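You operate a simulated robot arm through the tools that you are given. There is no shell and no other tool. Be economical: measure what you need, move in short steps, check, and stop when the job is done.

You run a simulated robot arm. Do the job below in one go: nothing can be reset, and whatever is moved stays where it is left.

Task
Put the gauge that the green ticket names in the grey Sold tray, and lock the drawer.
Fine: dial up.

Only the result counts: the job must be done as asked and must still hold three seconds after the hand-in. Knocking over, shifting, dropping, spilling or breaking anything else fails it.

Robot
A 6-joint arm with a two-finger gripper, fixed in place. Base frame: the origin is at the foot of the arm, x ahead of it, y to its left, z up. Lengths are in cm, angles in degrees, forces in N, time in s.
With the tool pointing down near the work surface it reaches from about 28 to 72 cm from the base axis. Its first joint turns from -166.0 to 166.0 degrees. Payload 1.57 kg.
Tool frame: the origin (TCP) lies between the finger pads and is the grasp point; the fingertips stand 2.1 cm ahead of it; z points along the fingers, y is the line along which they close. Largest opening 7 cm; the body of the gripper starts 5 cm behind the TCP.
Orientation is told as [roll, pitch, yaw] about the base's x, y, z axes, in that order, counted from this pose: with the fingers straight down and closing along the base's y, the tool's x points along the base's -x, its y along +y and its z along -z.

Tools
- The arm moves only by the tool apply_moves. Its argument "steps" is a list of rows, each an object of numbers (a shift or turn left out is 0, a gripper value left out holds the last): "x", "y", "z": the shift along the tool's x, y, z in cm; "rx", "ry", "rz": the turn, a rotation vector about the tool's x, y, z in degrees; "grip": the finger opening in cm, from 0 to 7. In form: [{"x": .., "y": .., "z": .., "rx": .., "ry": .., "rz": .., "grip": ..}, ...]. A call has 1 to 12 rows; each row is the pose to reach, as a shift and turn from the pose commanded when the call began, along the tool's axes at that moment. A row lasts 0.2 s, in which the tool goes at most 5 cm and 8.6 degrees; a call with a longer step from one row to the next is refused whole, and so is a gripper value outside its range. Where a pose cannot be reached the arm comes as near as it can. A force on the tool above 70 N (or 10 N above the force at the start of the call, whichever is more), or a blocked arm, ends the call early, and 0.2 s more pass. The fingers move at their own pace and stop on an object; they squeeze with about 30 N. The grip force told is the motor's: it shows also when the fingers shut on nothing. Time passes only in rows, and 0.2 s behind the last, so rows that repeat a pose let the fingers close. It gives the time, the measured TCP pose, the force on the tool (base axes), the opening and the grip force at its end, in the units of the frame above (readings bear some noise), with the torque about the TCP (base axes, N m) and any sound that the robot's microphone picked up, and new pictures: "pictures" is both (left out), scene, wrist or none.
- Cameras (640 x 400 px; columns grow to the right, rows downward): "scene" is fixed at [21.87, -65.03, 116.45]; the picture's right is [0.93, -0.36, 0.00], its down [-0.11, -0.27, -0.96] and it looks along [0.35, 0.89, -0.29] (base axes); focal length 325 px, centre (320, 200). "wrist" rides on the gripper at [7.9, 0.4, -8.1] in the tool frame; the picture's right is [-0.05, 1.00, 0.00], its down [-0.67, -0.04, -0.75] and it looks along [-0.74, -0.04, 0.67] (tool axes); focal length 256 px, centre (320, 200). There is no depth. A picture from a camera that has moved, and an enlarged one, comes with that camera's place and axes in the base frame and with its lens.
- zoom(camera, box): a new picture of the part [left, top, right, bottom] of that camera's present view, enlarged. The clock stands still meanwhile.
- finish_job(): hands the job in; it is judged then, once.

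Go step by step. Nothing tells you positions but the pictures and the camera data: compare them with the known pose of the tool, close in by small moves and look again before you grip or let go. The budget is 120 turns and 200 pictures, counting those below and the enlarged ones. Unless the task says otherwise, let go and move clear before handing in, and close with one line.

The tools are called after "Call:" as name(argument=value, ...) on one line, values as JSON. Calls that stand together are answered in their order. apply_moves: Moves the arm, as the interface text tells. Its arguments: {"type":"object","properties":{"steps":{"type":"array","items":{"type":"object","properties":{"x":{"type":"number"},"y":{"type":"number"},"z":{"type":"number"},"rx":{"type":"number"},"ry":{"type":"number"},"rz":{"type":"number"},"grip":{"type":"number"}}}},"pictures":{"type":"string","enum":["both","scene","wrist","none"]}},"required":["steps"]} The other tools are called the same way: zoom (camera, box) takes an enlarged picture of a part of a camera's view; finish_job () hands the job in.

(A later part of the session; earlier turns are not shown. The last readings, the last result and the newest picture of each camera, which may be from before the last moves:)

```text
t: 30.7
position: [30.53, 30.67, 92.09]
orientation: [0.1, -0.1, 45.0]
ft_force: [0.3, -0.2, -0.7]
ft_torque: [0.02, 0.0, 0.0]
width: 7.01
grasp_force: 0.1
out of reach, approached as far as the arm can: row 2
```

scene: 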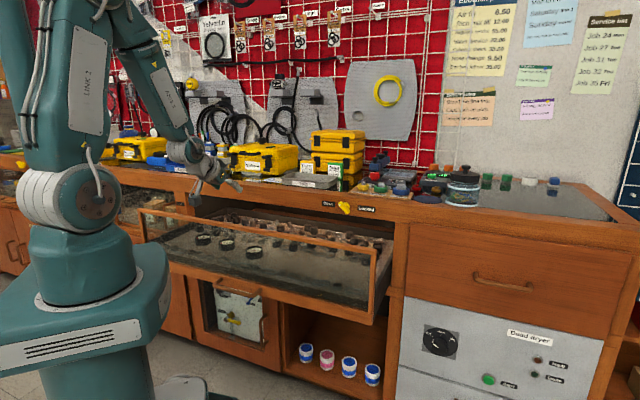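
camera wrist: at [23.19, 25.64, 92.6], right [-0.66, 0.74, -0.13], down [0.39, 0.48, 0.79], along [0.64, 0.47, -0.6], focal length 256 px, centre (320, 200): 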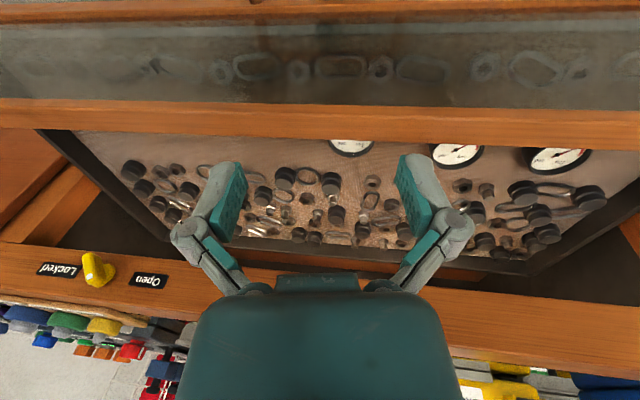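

Vertical again. Now translating with the tool vertical to above the gauge (n≈56.2, e≈25.7).

Call:
apply_moves(steps=[{"x": -1.8, "y": 3.65, "z": 0.6}, {"x": -3.7, "y": 7.3, "z": 1.2}, {"x": -5.5, "y": 11, "z": 1.8}, {"x": -7.4, "y": 14.6, "z": 2.4}, {"x": -9.2, "y": 18.3, "z": 3}, {"x": -11.1, "y": 21.9, "z": 3.5}, {"x": -12.9, "y": 25.6, "z": 4}])

```text
t: 32.3
position: [21.63, 58.02, 88.22]
orientation: [0.1, -0.2, 45.0]
ft_force: [0.2, -0.6, -0.6]
ft_torque: [0.01, -0.02, -0.01]
width: 7.02
grasp_force: 0.1
camera wrist: at [15.61, 52.63, 96.4], right [-0.67, 0.74, 0.0], down [0.49, 0.44, 0.75], along [0.56, 0.5, -0.66], focal length 256 px, centre (320, 200)
```

scene: 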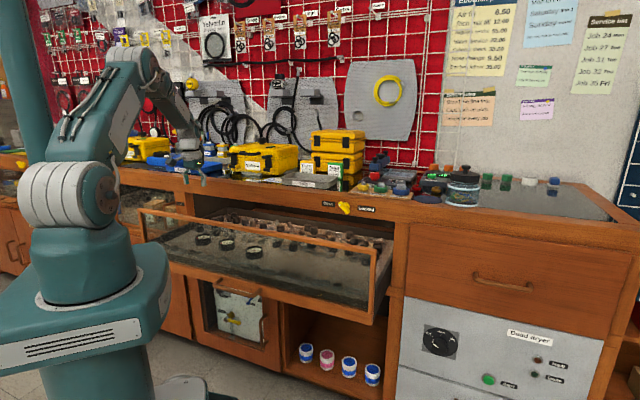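
wrist: 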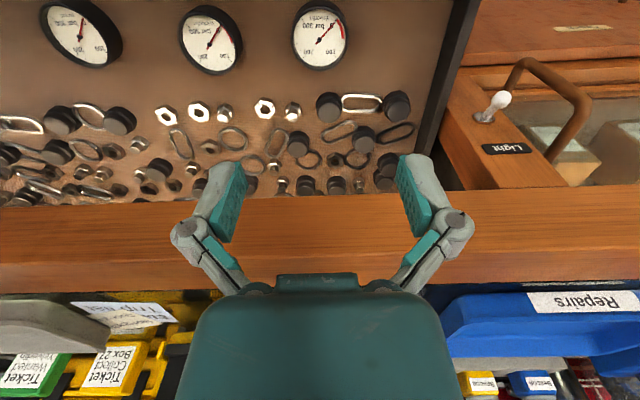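

The gauge projects to n≈56.2, e≈25.8—right under the tool. Descending vertically to z≈75.

Call:
apply_moves(steps=[{"z": 4.4, "grip": 7}, {"z": 8.8}, {"z": 13.2}], pictures="wrist")

```text
t: 33.1
position: [21.58, 57.98, 75.05]
orientation: [0.1, -0.4, 45.0]
ft_force: [-1.4, 0.2, -0.2]
ft_torque: [0.0, 0.0, 0.0]
width: 6.99
grasp_force: 0.1
camera wrist: at [15.67, 52.61, 83.16], right [-0.67, 0.74, 0.0], down [0.49, 0.44, 0.75], along [0.56, 0.5, -0.66], focal length 256 px, centre (320, 200)
```

wrist: 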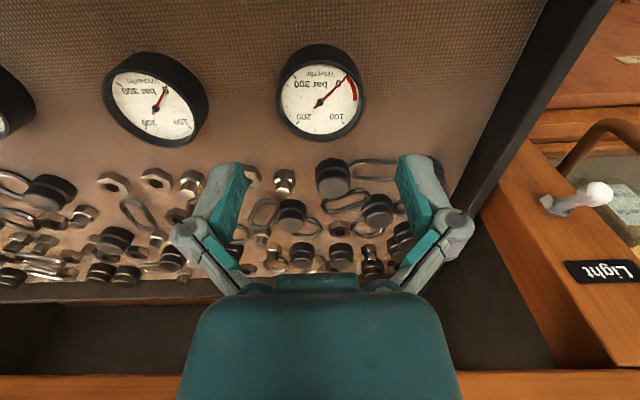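

Triangulated: gauge top at z≈66.6, n 56.3, e 25.85; TCP is centred within 0.1 cm. Descending to z≈67.3 so the fingertips straddle it.

Call:
apply_moves(steps=[{"y": 0.1, "z": 3, "grip": 7}, {"y": 0.1, "z": 5.5}, {"y": 0.1, "z": 7.7}])

```text
t: 33.9
position: [21.63, 58.06, 67.39]
orientation: [0.1, -0.2, 45.0]
ft_force: [-0.4, 0.1, 0.3]
ft_torque: [0.01, 0.03, -0.01]
width: 7.0
grasp_force: 0.1
camera wrist: at [15.62, 52.7, 75.51], right [-0.67, 0.74, 0.0], down [0.49, 0.44, 0.75], along [0.56, 0.5, -0.66], focal length 256 px, centre (320, 200)
```

scene: 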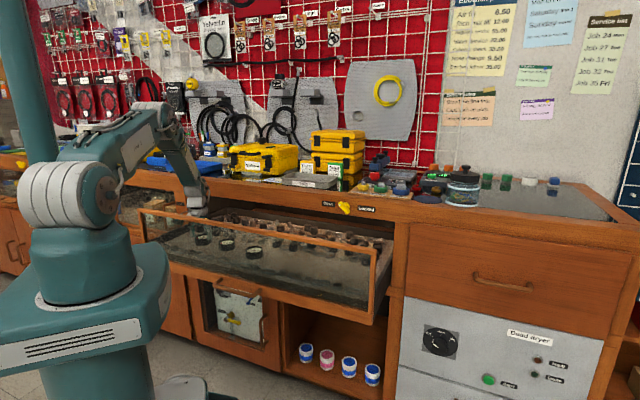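
wrist: 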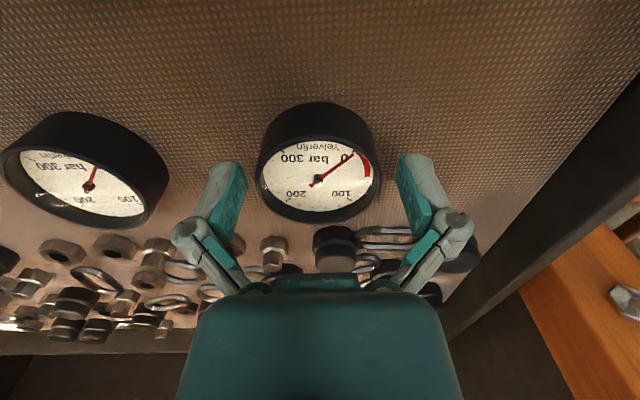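

Well centred around the Yelverfin gauge. I'll double-check the neighbour's name, then lower a touch more and grip.

Call:
zoom(camera="wrist", box=[0, 95, 400, 240])

Call:
apply_moves(steps=[{"z": 0.3}, {"z": 0.5}], pictures="none")

```text
1.60 times, centred on (200, 168) of wrist
camera zoom: at [15.62, 52.7, 75.51], right [-0.67, 0.74, 0.0], down [0.49, 0.44, 0.75], along [0.56, 0.5, -0.66], focal length 410 px, centre (512, 252)
```

zoom: 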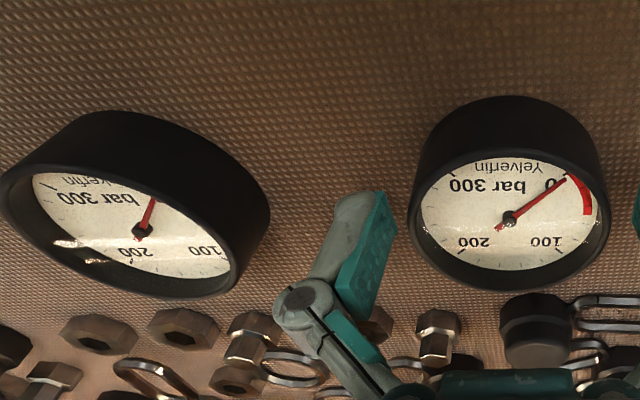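

```text
t: 34.5
position: [21.48, 58.0, 66.88]
orientation: [0.1, -0.2, 45.1]
ft_force: [1.4, 0.4, 0.4]
ft_torque: [-0.01, -0.01, 0.0]
width: 7.03
grasp_force: 0.1
```

Call:
zoom(camera="wrist", box=[0, 110, 160, 230])

Call:
zoom(camera="wrist", box=[230, 90, 410, 230])

```text
3.33 times, centred on (80, 170) of wrist
camera zoom: at [15.62, 52.65, 75.03], right [-0.67, 0.74, 0.0], down [0.49, 0.44, 0.75], along [0.56, 0.5, -0.66], focal length 853 px, centre (1120, 300)
```

zoom: 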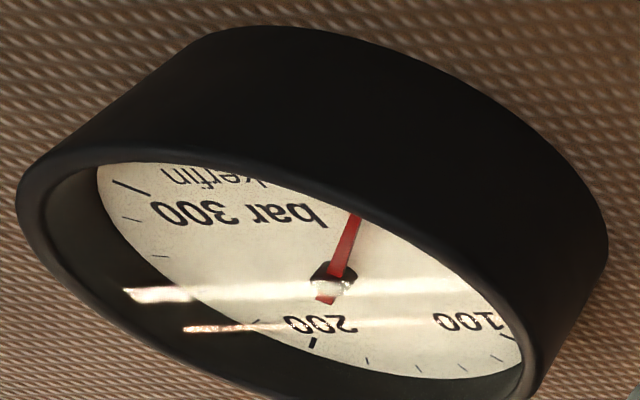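

```text
2.86 times, centred on (320, 160) of wrist
camera zoom: at [15.62, 52.65, 75.03], right [-0.67, 0.74, 0.0], down [0.49, 0.44, 0.75], along [0.56, 0.5, -0.66], focal length 731 px, centre (320, 314)
```

zoom: 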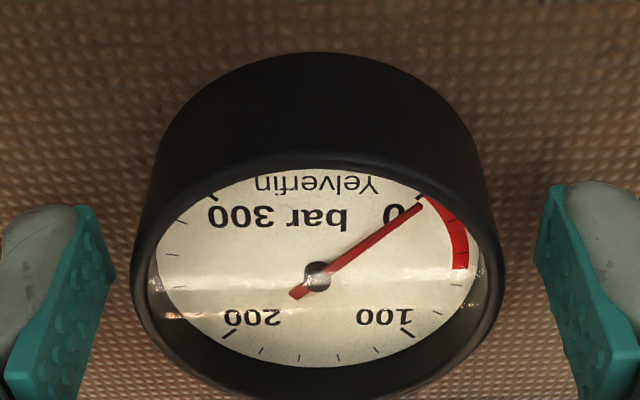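

The neighbour is "Wickerfin"; the target is right. Gripping now.

Call:
apply_moves(steps=[{"grip": 5}, {"grip": 5}, {"grip": 5}], pictures="wrist")

```text
t: 35.3
position: [21.57, 58.12, 66.95]
orientation: [0.1, -0.4, 45.0]
ft_force: [-0.2, 0.0, 5.7]
ft_torque: [-0.17, 0.0, 0.01]
width: 5.87
grasp_force: 29.8
camera wrist: at [15.63, 52.66, 75.07], right [-0.67, 0.74, 0.0], down [0.49, 0.44, 0.75], along [0.56, 0.5, -0.66], focal length 256 px, centre (320, 200)
```

wrist: 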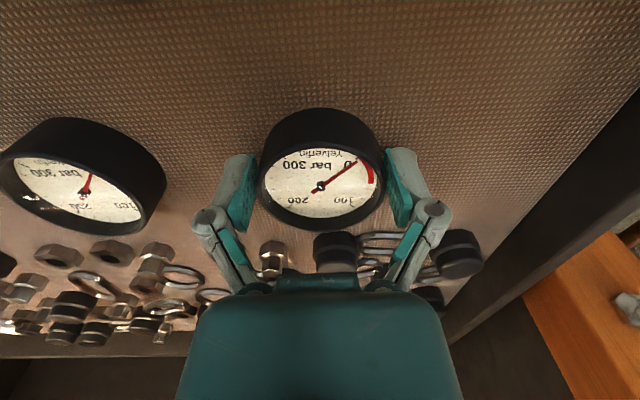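

Gripped at 5.87 cm with full force. Lifting a little to check the hold.

Call:
apply_moves(steps=[{"z": -1.5, "grip": 5}, {"z": -4}, {"z": -8}, {"z": -12.5}, {"z": -17}, {"z": -21.5}, {"z": -25}])

```text
t: 36.9
position: [21.46, 57.79, 91.92]
orientation: [0.1, -0.1, 45.0]
ft_force: [0.4, 0.2, -1.0]
ft_torque: [0.02, 0.03, 0.04]
width: 5.85
grasp_force: 30.4
camera wrist: at [15.53, 52.44, 99.98], right [-0.67, 0.74, 0.0], down [0.49, 0.44, 0.75], along [0.55, 0.5, -0.66], focal length 256 px, centre (320, 200)
```

scene: 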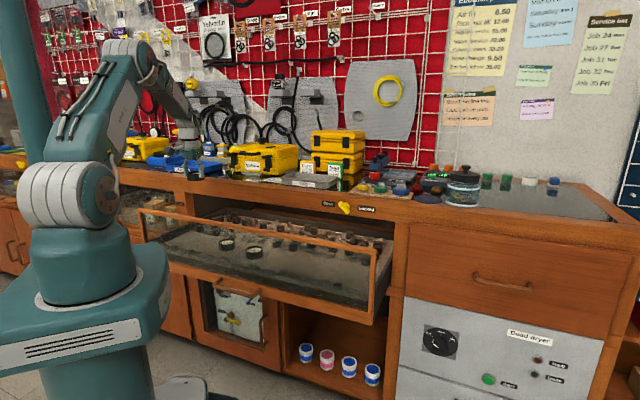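
wrist: 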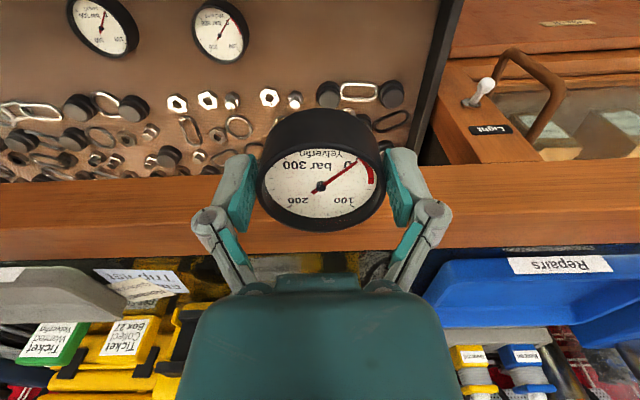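

Held securely. Now moving above the bench toward the Sold tray (n≈76, e≈-8), staying in front and high to look first.

Call:
apply_moves(steps=[{"y": -3, "z": -3.5}, {"y": -7, "z": -6}, {"x": -1, "y": -11.5, "z": -8}, {"x": -2, "y": -16, "z": -9}, {"x": -3, "y": -20.5, "z": -10}, {"x": -4, "y": -25, "z": -10}, {"x": -5, "y": -29.5, "z": -10}, {"x": -6, "y": -34, "z": -10}])

```text
refused: row 3 steps farther than a row can; nothing moved
```

Call:
apply_moves(steps=[{"y": -3, "z": -3.5}, {"y": -7, "z": -6}, {"x": -1, "y": -11, "z": -8}, {"x": -2, "y": -15.4, "z": -9}, {"x": -3, "y": -19.9, "z": -10}, {"x": -4, "y": -24.6, "z": -10}, {"x": -5, "y": -29.3, "z": -10}, {"x": -6, "y": -34, "z": -10}])

```text
t: 38.7
position: [49.85, 37.79, 101.95]
orientation: [0.1, -0.2, 45.2]
ft_force: [0.1, -0.4, -1.0]
ft_torque: [-0.01, 0.0, -0.03]
width: 5.87
grasp_force: 29.9
camera wrist: at [43.95, 32.6, 110.02], right [-0.67, 0.74, 0.0], down [0.5, 0.44, 0.75], along [0.55, 0.5, -0.66], focal length 256 px, centre (320, 200)
```

scene: 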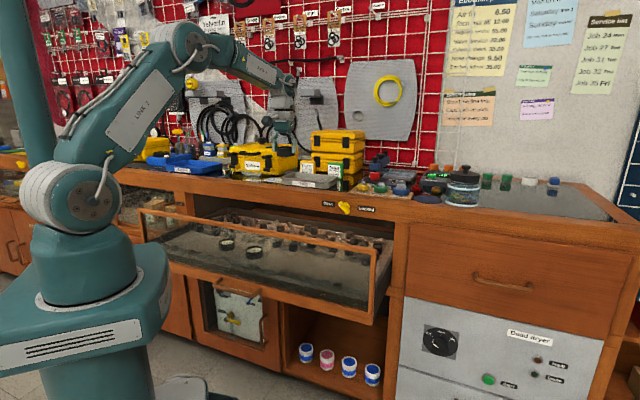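
wrist: 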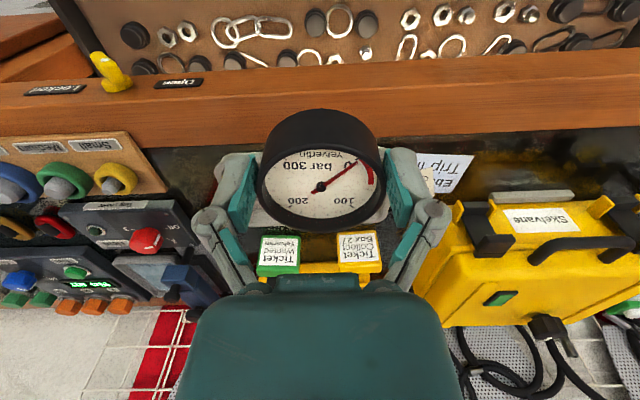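

The tray spans roughly n 71–81, e -19…-1 with its rim near z≈89; I'd place at n≈75.5, e≈-10. Testing reach at height first.

Call:
apply_moves(steps=[{"x": -3.5, "y": -0.5, "z": 0}, {"x": -7, "y": -1, "z": 0}, {"x": -10.5, "y": -1.5, "z": 0}, {"x": -13.5, "y": -1.5, "z": 0}])

```text
t: 39.7
position: [57.02, 43.5, 101.08]
orientation: [0.1, -0.2, 45.0]
ft_force: [-0.6, 0.0, -0.9]
ft_torque: [0.01, 0.05, 0.0]
width: 5.84
grasp_force: 30.5
out of reach, approached as far as the arm can: row 3, 4
camera wrist: at [51.05, 38.08, 109.24], right [-0.67, 0.74, 0.0], down [0.5, 0.44, 0.75], along [0.55, 0.5, -0.67], focal length 256 px, centre (320, 200)
```

scene: 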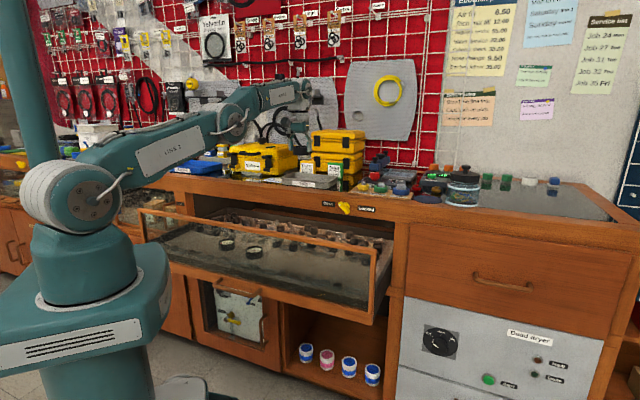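
wrist: 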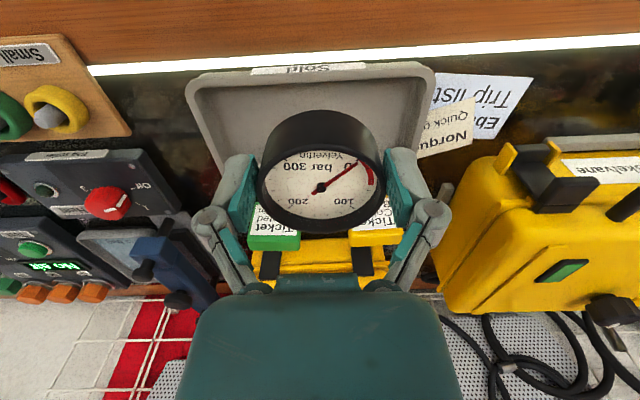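

The vertical tool reaches only n≈71. I'll pitch the tool forward to ~-16° to gain reach; the gauge can settle flat because it pivots between the pads.

Call:
apply_moves(steps=[{"x": -1, "y": 0.7, "z": 1, "ry": -5.5}, {"x": -2.5, "y": 1.4, "z": 2.5, "ry": -11}, {"x": -4.6, "y": 2, "z": 4, "ry": -16}, {"x": -4.6, "y": 2, "z": 4, "ry": -16}])

```text
t: 40.7
position: [58.78, 48.16, 96.98]
orientation: [0.1, -16.4, 45.0]
ft_force: [0.5, -0.6, -1.0]
ft_torque: [0.0, 0.0, 0.01]
width: 5.88
grasp_force: 29.9
camera wrist: at [51.42, 41.48, 102.59], right [-0.67, 0.74, 0.02], down [0.33, 0.28, 0.9], along [0.66, 0.61, -0.43], focal length 256 px, centre (320, 200)
```

scene: 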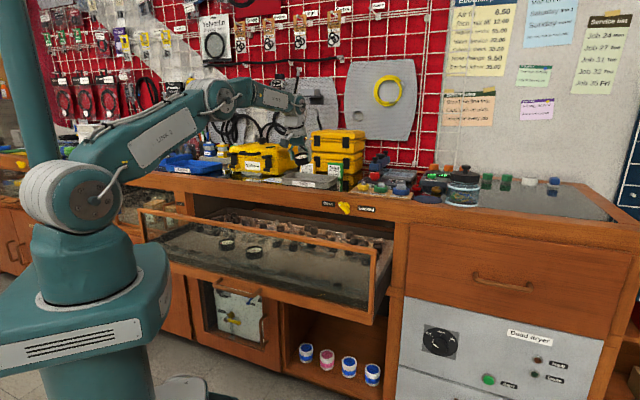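
wrist: 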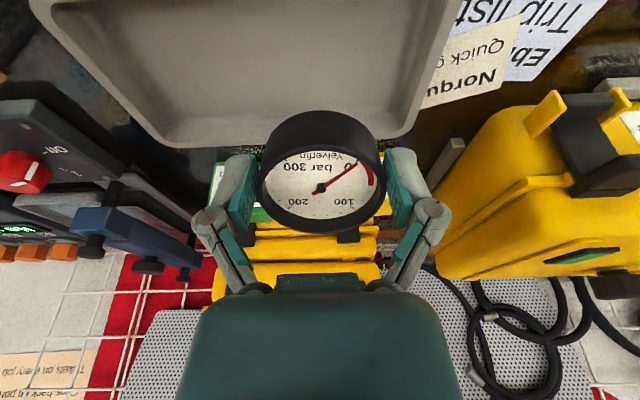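

Reachable now at n≈75.6, e≈-7.5, over the tray. Lowering to z≈91 and checking.

Call:
apply_moves(steps=[{"x": 0.56, "z": 1.92}, {"x": 1.13, "z": 3.84}, {"x": 1.69, "z": 5.75}])

```text
t: 41.5
position: [58.84, 48.12, 91.04]
orientation: [0.1, -16.2, 45.0]
ft_force: [0.9, 0.1, -0.3]
ft_torque: [0.0, 0.04, 0.0]
width: 5.87
grasp_force: 30.1
camera wrist: at [51.44, 41.44, 96.64], right [-0.67, 0.74, 0.02], down [0.33, 0.28, 0.9], along [0.66, 0.61, -0.43], focal length 256 px, centre (320, 200)
```

scene: 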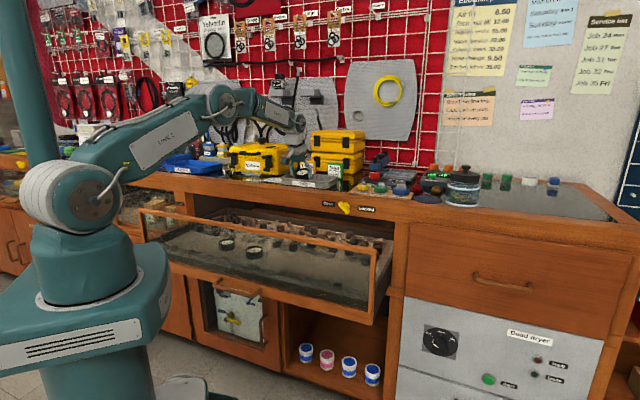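
wrist: 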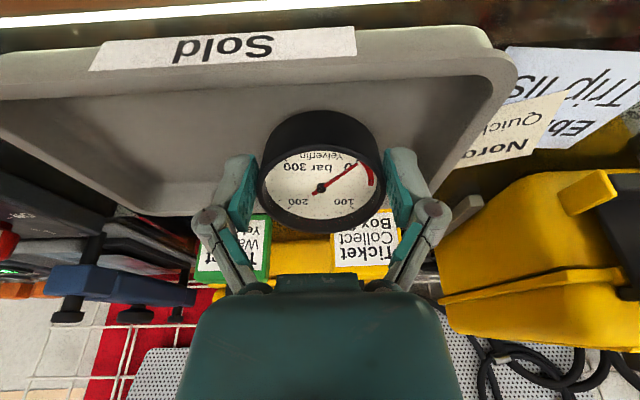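

The gauge is inside the tray outline with clearance all round. Lowering slowly to contact.

Call:
apply_moves(steps=[{"x": 0.14, "z": 0.48}, {"x": 0.28, "z": 0.96}], pictures="none")

Call:
apply_moves(steps=[{"x": 0.08, "z": 0.29}, {"x": 0.14, "z": 0.48}], pictures="wrist")

```text
t: 42.1
position: [58.67, 48.13, 90.26]
orientation: [0.1, -16.5, 45.0]
ft_force: [0.5, -1.0, 14.2]
ft_torque: [-0.13, 0.16, 0.06]
width: 5.88
grasp_force: 29.9
```

```text
t: 42.7
position: [58.56, 48.13, 89.28]
orientation: [0.1, -16.1, 45.0]
ft_force: [-0.4, 0.3, -1.0]
ft_torque: [-0.03, 0.04, -0.01]
width: 5.66
grasp_force: 30.4
camera wrist: at [51.34, 41.48, 94.94], right [-0.67, 0.74, 0.02], down [0.33, 0.28, 0.9], along [0.66, 0.61, -0.44], focal length 256 px, centre (320, 200)
```

wrist: 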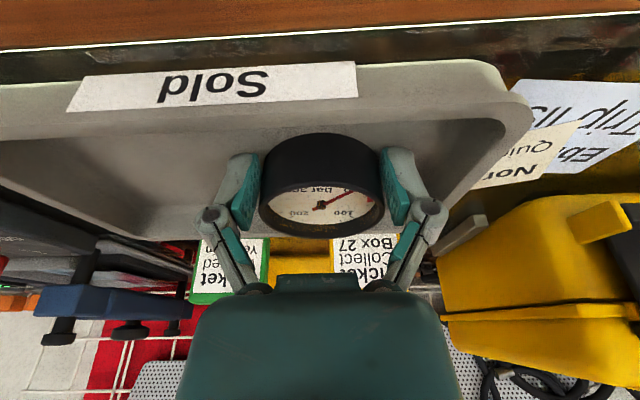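

The gauge has pivoted flat on the tray floor with no load on the tool. Opening the fingers.

Call:
apply_moves(steps=[{"grip": 6.2}, {"grip": 6.8}, {"grip": 7}], pictures="wrist")

```text
t: 43.5
position: [58.64, 48.07, 89.53]
orientation: [0.1, -16.2, 45.0]
ft_force: [-0.2, -0.4, 0.1]
ft_torque: [0.03, -0.01, 0.02]
width: 6.98
grasp_force: 0.1
camera wrist: at [51.37, 41.42, 95.11], right [-0.67, 0.74, 0.02], down [0.33, 0.28, 0.9], along [0.66, 0.61, -0.43], focal length 256 px, centre (320, 200)
```

wrist: 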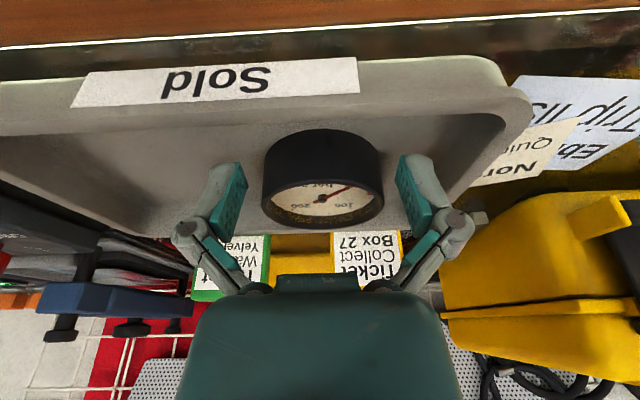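

The gauge sits flat, dial up, in the Sold tray. Retracting along the tool axis and then back to the safe central region, vertical.

Call:
apply_moves(steps=[{"z": -4}, {"z": -8}, {"z": -12}, {"x": 4.2, "y": 1, "z": -12.6}, {"x": 8.4, "y": 2.1, "z": -13.2, "ry": 3}, {"x": 12.6, "y": 3.2, "z": -13.8, "ry": 6}, {"x": 16.8, "y": 4.3, "z": -14.4, "ry": 9}, {"x": 21, "y": 5.4, "z": -15, "ry": 12}, {"x": 25.2, "y": 6.5, "z": -15.7, "ry": 15}, {"x": 29.1, "y": 7.5, "z": -16.3, "ry": 16.2}])

```text
t: 45.7
position: [30.16, 30.23, 96.86]
orientation: [0.1, 0.0, 45.0]
ft_force: [0.6, -0.4, -0.7]
ft_torque: [0.0, 0.0, -0.03]
width: 6.99
grasp_force: 0.1
camera wrist: at [24.38, 24.91, 105.16], right [-0.67, 0.74, 0.0], down [0.5, 0.44, 0.75], along [0.55, 0.5, -0.67], focal length 256 px, centre (320, 200)
```

scene: 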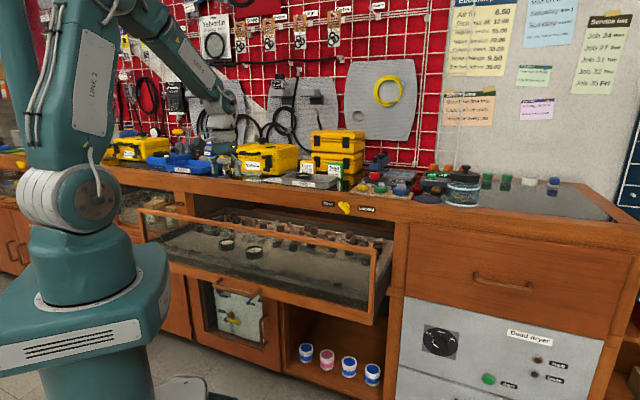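
wrist: 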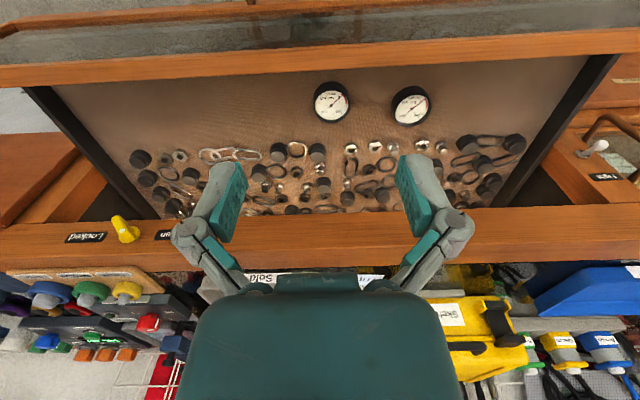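

Next, close the drawer by pushing the handle bar from outside with closed fingers, keeping the tool vertical in the arm's plane (e≈0). First coming down in front of the bar, and checking the tray.

Call:
apply_moves(steps=[{"x": 4.8, "z": 0, "grip": 0}, {"x": 9.2, "z": 1, "grip": 0}, {"x": 9.2, "z": 5.5}, {"x": 9.2, "z": 10}, {"x": 9.2, "z": 14.5}, {"x": 9.2, "z": 19}, {"x": 9.2, "z": 23}, {"x": 9.2, "z": 26}])

Call:
zoom(camera="scene", box=[240, 150, 380, 237])

```text
t: 47.5
position: [23.86, 23.95, 71.02]
orientation: [0.0, 0.0, 45.0]
ft_force: [0.5, 0.1, 0.1]
ft_torque: [-0.02, 0.0, -0.04]
width: 0.0
grasp_force: 28.5
camera wrist: at [17.88, 18.6, 79.18], right [-0.67, 0.74, 0.0], down [0.5, 0.45, 0.74], along [0.55, 0.5, -0.67], focal length 256 px, centre (320, 200)
```

scene: 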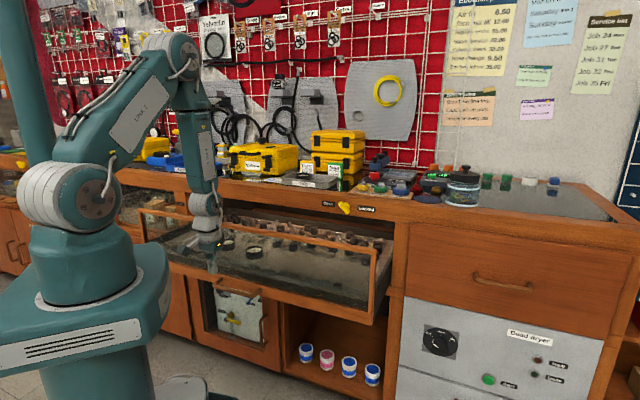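
wrist: 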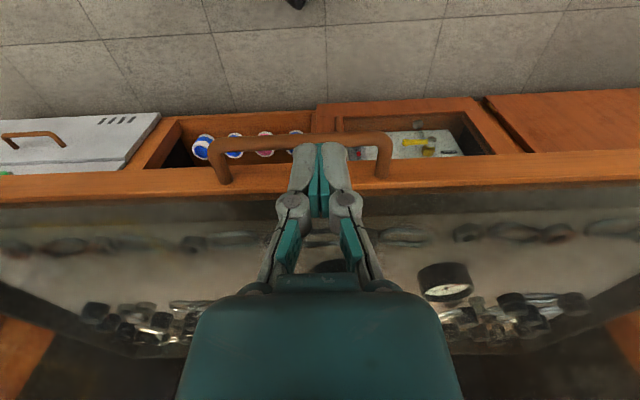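

```text
4.57 times, centred on (310, 194) of scene
camera zoom: at [21.87, -65.03, 116.45], right [0.93, -0.36, 0.0], down [-0.11, -0.27, -0.96], along [0.35, 0.89, -0.29], focal length 1486 px, centre (366, 230)
```

zoom: 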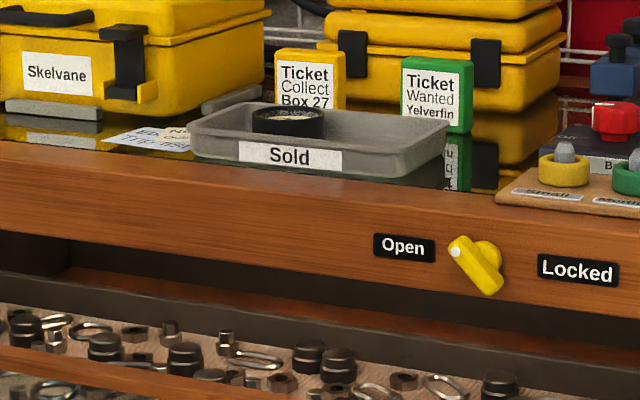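

The gauge lies dial-up in the tray. The bar is at n≈37.8; lowering in front of it and pushing gently.

Call:
apply_moves(steps=[{"z": 4.5}, {"z": 8.8}, {"x": -1.5, "z": 8.8}, {"x": -2.6, "z": 8.8}, {"x": -3.4, "z": 8.8}, {"x": -4.5, "z": 8.8}, {"x": -6, "z": 8.8}, {"x": -7.5, "z": 8.8}, {"x": -9, "z": 8.8}, {"x": -10.5, "z": 8.8}, {"x": -12, "z": 8.8}, {"x": -13, "z": 8.8}])

```text
t: 50.1
position: [33.08, 33.3, 62.32]
orientation: [0.1, -0.2, 45.0]
ft_force: [-0.7, 1.0, -0.9]
ft_torque: [-0.01, 0.05, -0.02]
width: 0.0
grasp_force: 28.6
camera wrist: at [27.1, 27.88, 70.44], right [-0.67, 0.74, 0.0], down [0.5, 0.44, 0.75], along [0.55, 0.5, -0.67], focal length 256 px, centre (320, 200)
```

scene: 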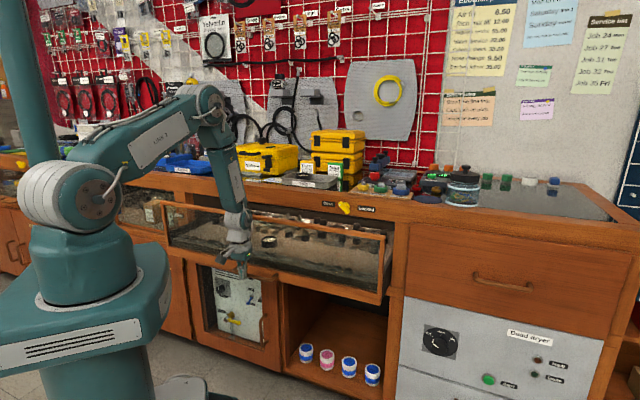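
wrist: 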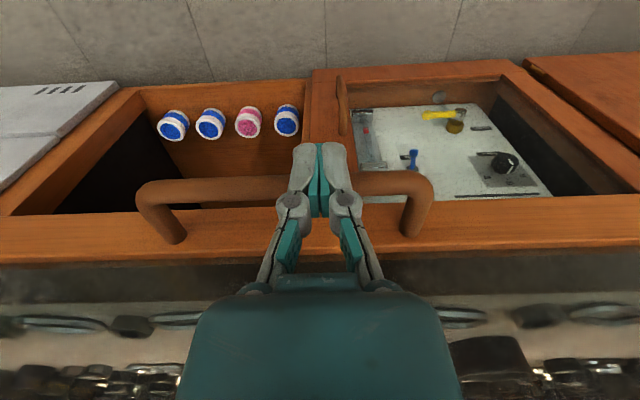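

The drawer is closing smoothly. Continuing the remaining ~12 cm, slower at the end.

Call:
apply_moves(steps=[{"x": -1.5}, {"x": -3}, {"x": -4.5}, {"x": -6}, {"x": -7.5}, {"x": -9}, {"x": -10}, {"x": -10.8}, {"x": -11.4}, {"x": -11.8}, {"x": -12.1}])

```text
t: 52.5
position: [41.61, 41.76, 62.21]
orientation: [0.1, 0.0, 44.9]
ft_force: [0.3, 0.1, 0.3]
ft_torque: [-0.03, 0.01, 0.0]
width: 0.02
grasp_force: 28.3
camera wrist: at [35.61, 36.41, 70.36], right [-0.67, 0.74, 0.0], down [0.5, 0.45, 0.74], along [0.55, 0.5, -0.67], focal length 256 px, centre (320, 200)
```

scene: 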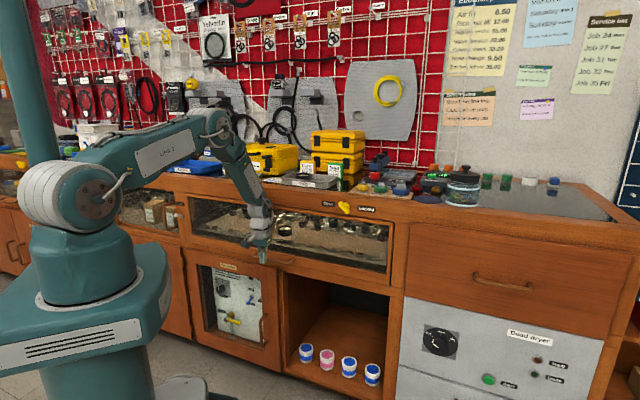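
wrist: 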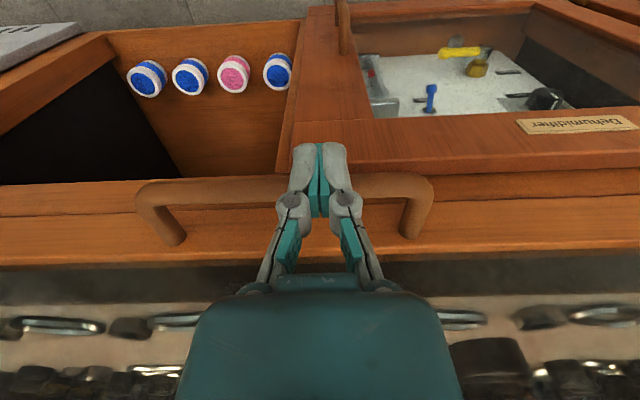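

Nearly shut; I'll push in small steps until resistance shows.

Call:
apply_moves(steps=[{"x": -0.2}, {"x": -0.4}, {"x": -0.6}], pictures="none")

```text
t: 53.3
position: [41.98, 42.2, 62.19]
orientation: [0.2, 0.1, 44.9]
ft_force: [0.6, -0.1, 0.4]
ft_torque: [0.01, 0.01, -0.01]
width: 0.0
grasp_force: 28.5
```

Call:
apply_moves(steps=[{"x": -0.2}, {"x": -0.4}, {"x": -0.6}, {"x": -0.6}], pictures="scene")

Call:
zoom(camera="scene", box=[180, 180, 420, 330])

```text
t: 54.3
position: [42.16, 42.21, 62.14]
orientation: [0.1, 0.6, 45.0]
ft_force: [-34.2, -26.7, 16.1]
ft_torque: [-0.16, 0.34, -0.01]
width: 0.62
grasp_force: 28.8
```

scene: 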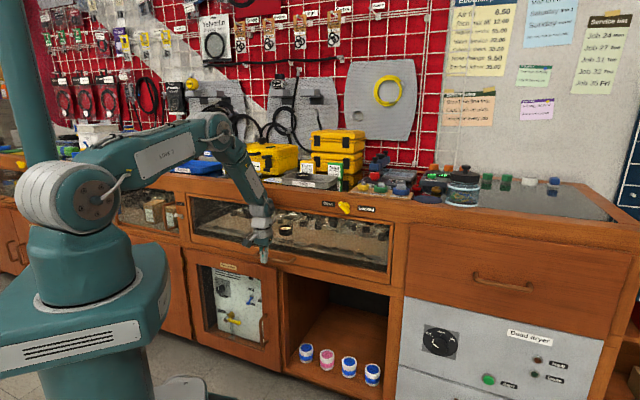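

```text
2.67 times, centred on (300, 255) of scene
camera zoom: at [21.87, -65.03, 116.45], right [0.93, -0.36, 0.0], down [-0.11, -0.27, -0.96], along [0.35, 0.89, -0.29], focal length 867 px, centre (373, 53)
```

zoom: 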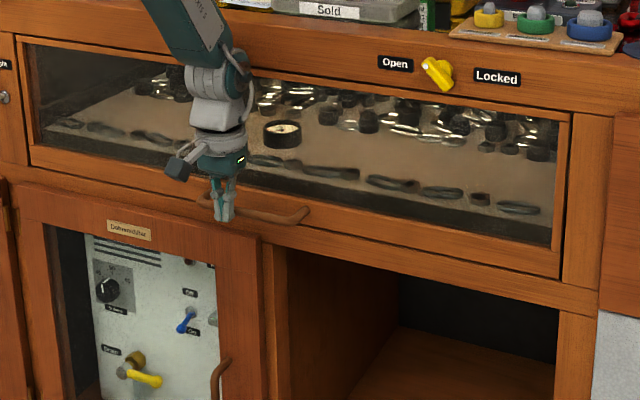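

The drawer is fully shut (about 43 N against its stop). Backing off and moving to look at the lock knob (around n≈63, e≈-29, z≈84).

Call:
apply_moves(steps=[{"x": 3.5}, {"x": 7.6, "z": -1}, {"x": 7.6, "y": -3.5, "z": -4}, {"x": 7.6, "y": -7, "z": -7}, {"x": 7.6, "y": -10.5, "z": -10}, {"x": 7.6, "y": -14, "z": -13}, {"x": 7.6, "y": -17.5, "z": -16}, {"x": 7.6, "y": -21, "z": -19}, {"x": 7.6, "y": -24.5, "z": -21.5}, {"x": 7.6, "y": -28, "z": -23}])

```text
t: 56.5
position: [56.94, 17.42, 85.29]
orientation: [0.0, 0.0, 45.1]
ft_force: [-0.3, 0.0, -0.2]
ft_torque: [0.02, -0.03, -0.01]
width: 0.0
grasp_force: 28.2
camera wrist: at [51.0, 12.03, 93.43], right [-0.67, 0.74, 0.0], down [0.5, 0.45, 0.74], along [0.55, 0.5, -0.67], focal length 256 px, centre (320, 200)
```

scene: 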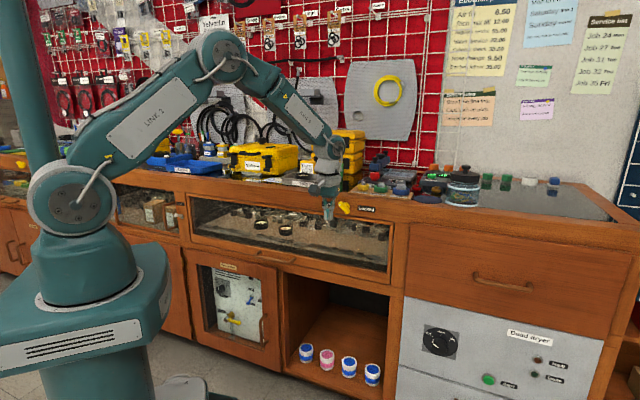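
wrist: 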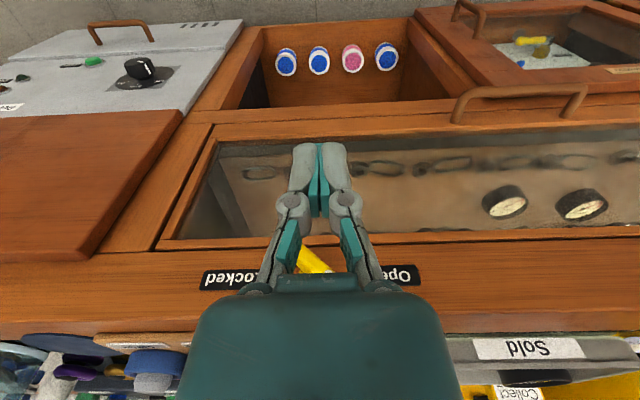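

The knob is hidden behind the gripper; shifting sideways for a clear view.

Call:
apply_moves(steps=[{"y": 4.5, "x": 0.5}, {"y": 9, "x": 1}, {"y": 11, "x": 1.5, "z": -3}], pictures="wrist")

Call:
zoom(camera="wrist", box=[80, 190, 280, 315])

Call:
zoom(camera="scene", box=[315, 190, 385, 230])

```text
t: 57.3
position: [47.96, 24.15, 88.27]
orientation: [0.1, 0.0, 45.0]
ft_force: [0.0, 0.1, -0.7]
ft_torque: [-0.03, 0.0, -0.03]
width: 0.0
grasp_force: 27.9
camera wrist: at [42.0, 18.77, 96.44], right [-0.67, 0.74, 0.0], down [0.5, 0.44, 0.74], along [0.55, 0.5, -0.67], focal length 256 px, centre (320, 200)
```

wrist: 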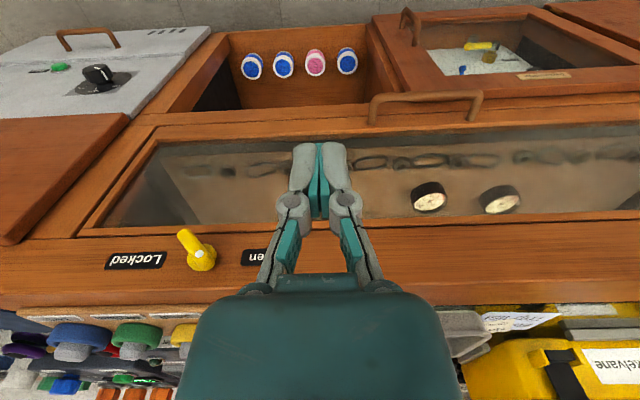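

```text
3.20 times, centred on (180, 252) of wrist
camera zoom: at [42.0, 18.77, 96.44], right [-0.67, 0.74, 0.0], down [0.5, 0.44, 0.74], along [0.55, 0.5, -0.67], focal length 819 px, centre (768, 32)
```

zoom: 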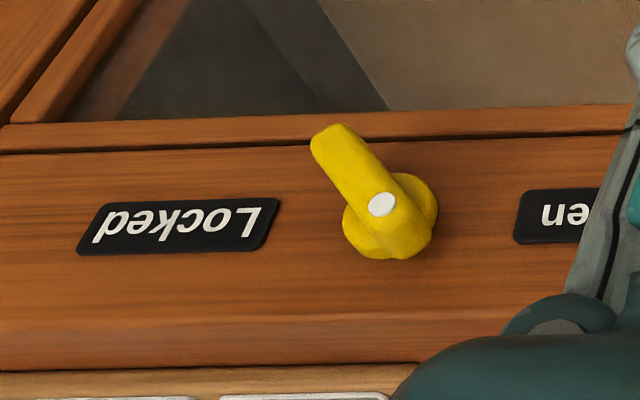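

```text
9.14 times, centred on (350, 210) of scene
camera zoom: at [21.87, -65.03, 116.45], right [0.93, -0.36, 0.0], down [-0.11, -0.27, -0.96], along [0.35, 0.89, -0.29], focal length 2972 px, centre (46, 109)
```

zoom: 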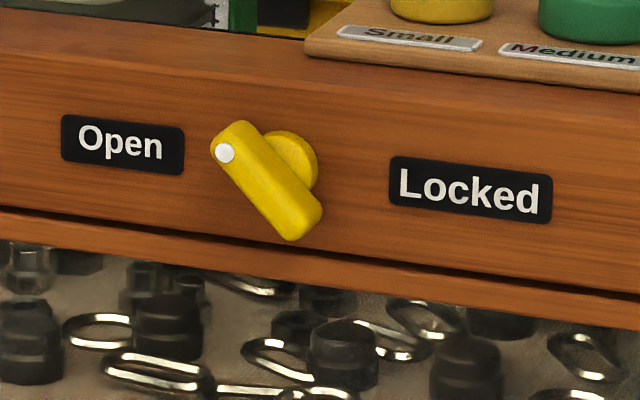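

The lever is in front of its hub, axis about e≈-29.2, z≈84.3, dot to the upper-left (Open). I'll bring the closed vertical fingers beside its left end, tips just above the axis height, to push it over clockwise.

Call:
apply_moves(steps=[{"x": -3.7, "y": -2.2, "z": 0}, {"x": -7.4, "y": -4.7, "z": 0.5}, {"x": -11, "y": -7.2, "z": 1.7}, {"x": -11, "y": -7.2, "z": 1.7}])

Call:
zoom(camera="scene", box=[305, 180, 385, 230])

Call:
zoom(camera="wrist", box=[180, 120, 400, 260])

```text
t: 58.3
position: [60.83, 26.67, 86.55]
orientation: [0.1, 0.0, 44.9]
ft_force: [0.2, 0.1, 1.3]
ft_torque: [0.02, -0.01, 0.01]
width: 0.0
grasp_force: 28.5
camera wrist: at [54.93, 21.39, 94.67], right [-0.67, 0.74, 0.0], down [0.5, 0.45, 0.74], along [0.55, 0.5, -0.67], focal length 256 px, centre (320, 200)
```

scene: 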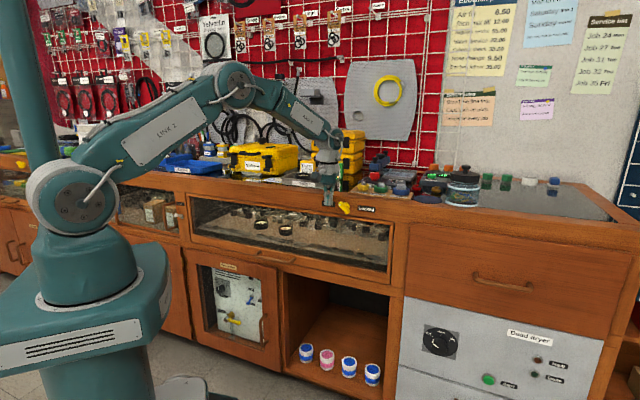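
wrist: 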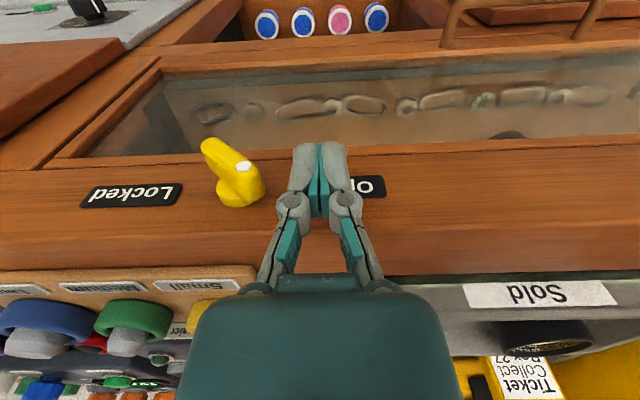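

```text
8.00 times, centred on (345, 205) of scene
camera zoom: at [21.87, -65.03, 116.45], right [0.93, -0.36, 0.0], down [-0.11, -0.27, -0.96], along [0.35, 0.89, -0.29], focal length 2600 px, centre (120, 160)
```

zoom: 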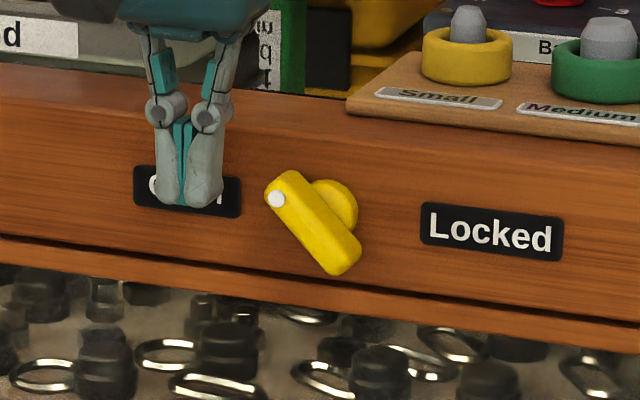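

```text
2.86 times, centred on (290, 190) of wrist
camera zoom: at [54.93, 21.39, 94.67], right [-0.67, 0.74, 0.0], down [0.5, 0.45, 0.74], along [0.55, 0.5, -0.67], focal length 731 px, centre (406, 229)
```

zoom: 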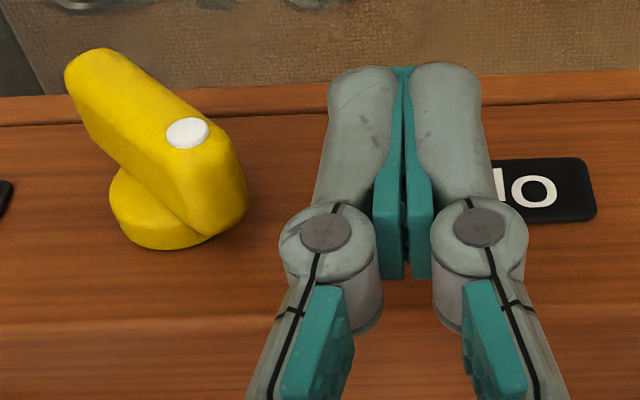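

The tips are level with the lever axis and to its left. Pushing right in small steps.

Call:
apply_moves(steps=[{"y": -1}, {"y": -1.8}, {"y": -2.4}, {"y": -2.9}, {"y": -3.3}], pictures="wrist")

Call:
zoom(camera="scene", box=[305, 180, 385, 230])

```text
t: 59.5
position: [63.2, 24.46, 86.53]
orientation: [0.1, 0.0, 45.0]
ft_force: [0.6, 0.2, -0.2]
ft_torque: [-0.01, 0.02, 0.04]
width: 0.02
grasp_force: 28.3
camera wrist: at [57.34, 18.95, 94.61], right [-0.67, 0.74, 0.0], down [0.5, 0.45, 0.74], along [0.55, 0.5, -0.67], focal length 256 px, centre (320, 200)
```

wrist: 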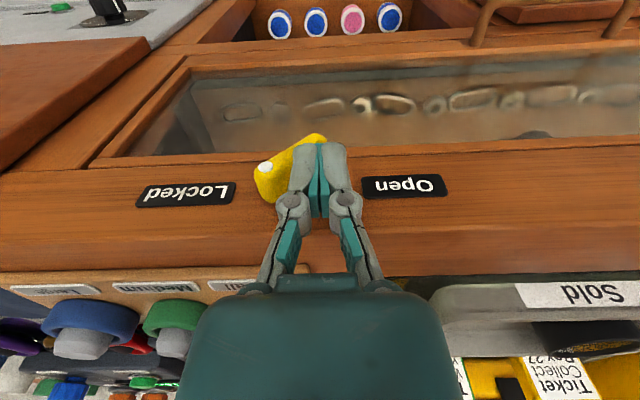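

```text
8.00 times, centred on (345, 205) of scene
camera zoom: at [21.87, -65.03, 116.45], right [0.93, -0.36, 0.0], down [-0.11, -0.27, -0.96], along [0.35, 0.89, -0.29], focal length 2600 px, centre (120, 160)
```

zoom: 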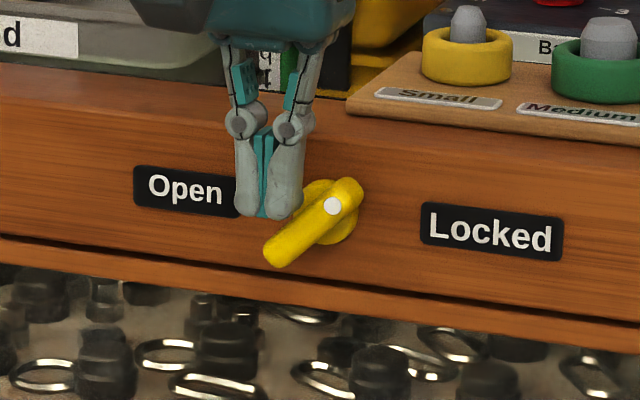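

The lever snapped over with its dot pointing to Locked. I'll make sure it is fully home: back off slightly, raise 1.1 cm and nudge the upper arm a bit further.

Call:
apply_moves(steps=[{"y": 1}, {"y": 1, "z": -1.1}, {"y": 0.3, "z": -1.1}, {"y": -0.3, "z": -1.1}, {"y": -0.6, "z": -1.1}], pictures="none")

Call:
apply_moves(steps=[{"y": -0.2}, {"y": -0.3}], pictures="none")

Call:
zoom(camera="scene", box=[305, 180, 385, 230])

```text
t: 60.7
position: [63.63, 24.07, 87.54]
orientation: [0.2, -0.1, 45.0]
ft_force: [-0.7, -0.4, 0.2]
ft_torque: [-0.02, -0.01, 0.02]
width: 0.0
grasp_force: 28.5
```

```text
t: 61.3
position: [63.82, 23.83, 87.48]
orientation: [0.1, 0.0, 45.0]
ft_force: [0.4, 0.3, 0.2]
ft_torque: [-0.02, 0.0, -0.01]
width: 0.0
grasp_force: 28.3
```

```text
8.00 times, centred on (345, 205) of scene
camera zoom: at [21.87, -65.03, 116.45], right [0.93, -0.36, 0.0], down [-0.11, -0.27, -0.96], along [0.35, 0.89, -0.29], focal length 2600 px, centre (120, 160)
```

zoom: 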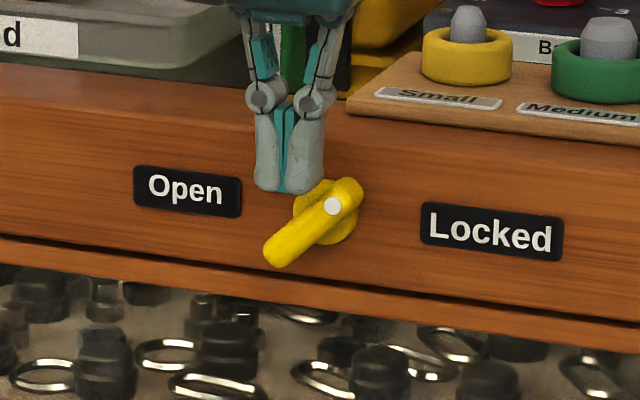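

No contact yet; nudging slightly further.

Call:
apply_moves(steps=[{"y": -0.3}, {"y": -0.6}], pictures="none")

Call:
apply_moves(steps=[{"y": -0.2}, {"y": -0.4}], pictures="none")

Call:
zoom(camera="scene", box=[305, 180, 385, 230])

```text
t: 61.9
position: [64.22, 23.37, 87.53]
orientation: [0.0, 0.0, 45.0]
ft_force: [-1.5, 0.7, 0.2]
ft_torque: [0.0, 0.02, 0.06]
width: 0.0
grasp_force: 28.1
```

```text
t: 62.5
position: [64.4, 23.35, 87.77]
orientation: [0.2, 0.0, 45.1]
ft_force: [-17.8, 9.8, 5.9]
ft_torque: [0.17, 0.26, 0.02]
width: 0.0
grasp_force: 28.2
```

```text
8.00 times, centred on (345, 205) of scene
camera zoom: at [21.87, -65.03, 116.45], right [0.93, -0.36, 0.0], down [-0.11, -0.27, -0.96], along [0.35, 0.89, -0.29], focal length 2600 px, centre (120, 160)
```

zoom: 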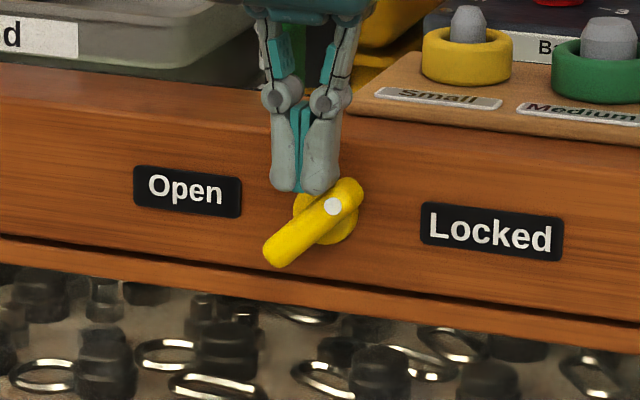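

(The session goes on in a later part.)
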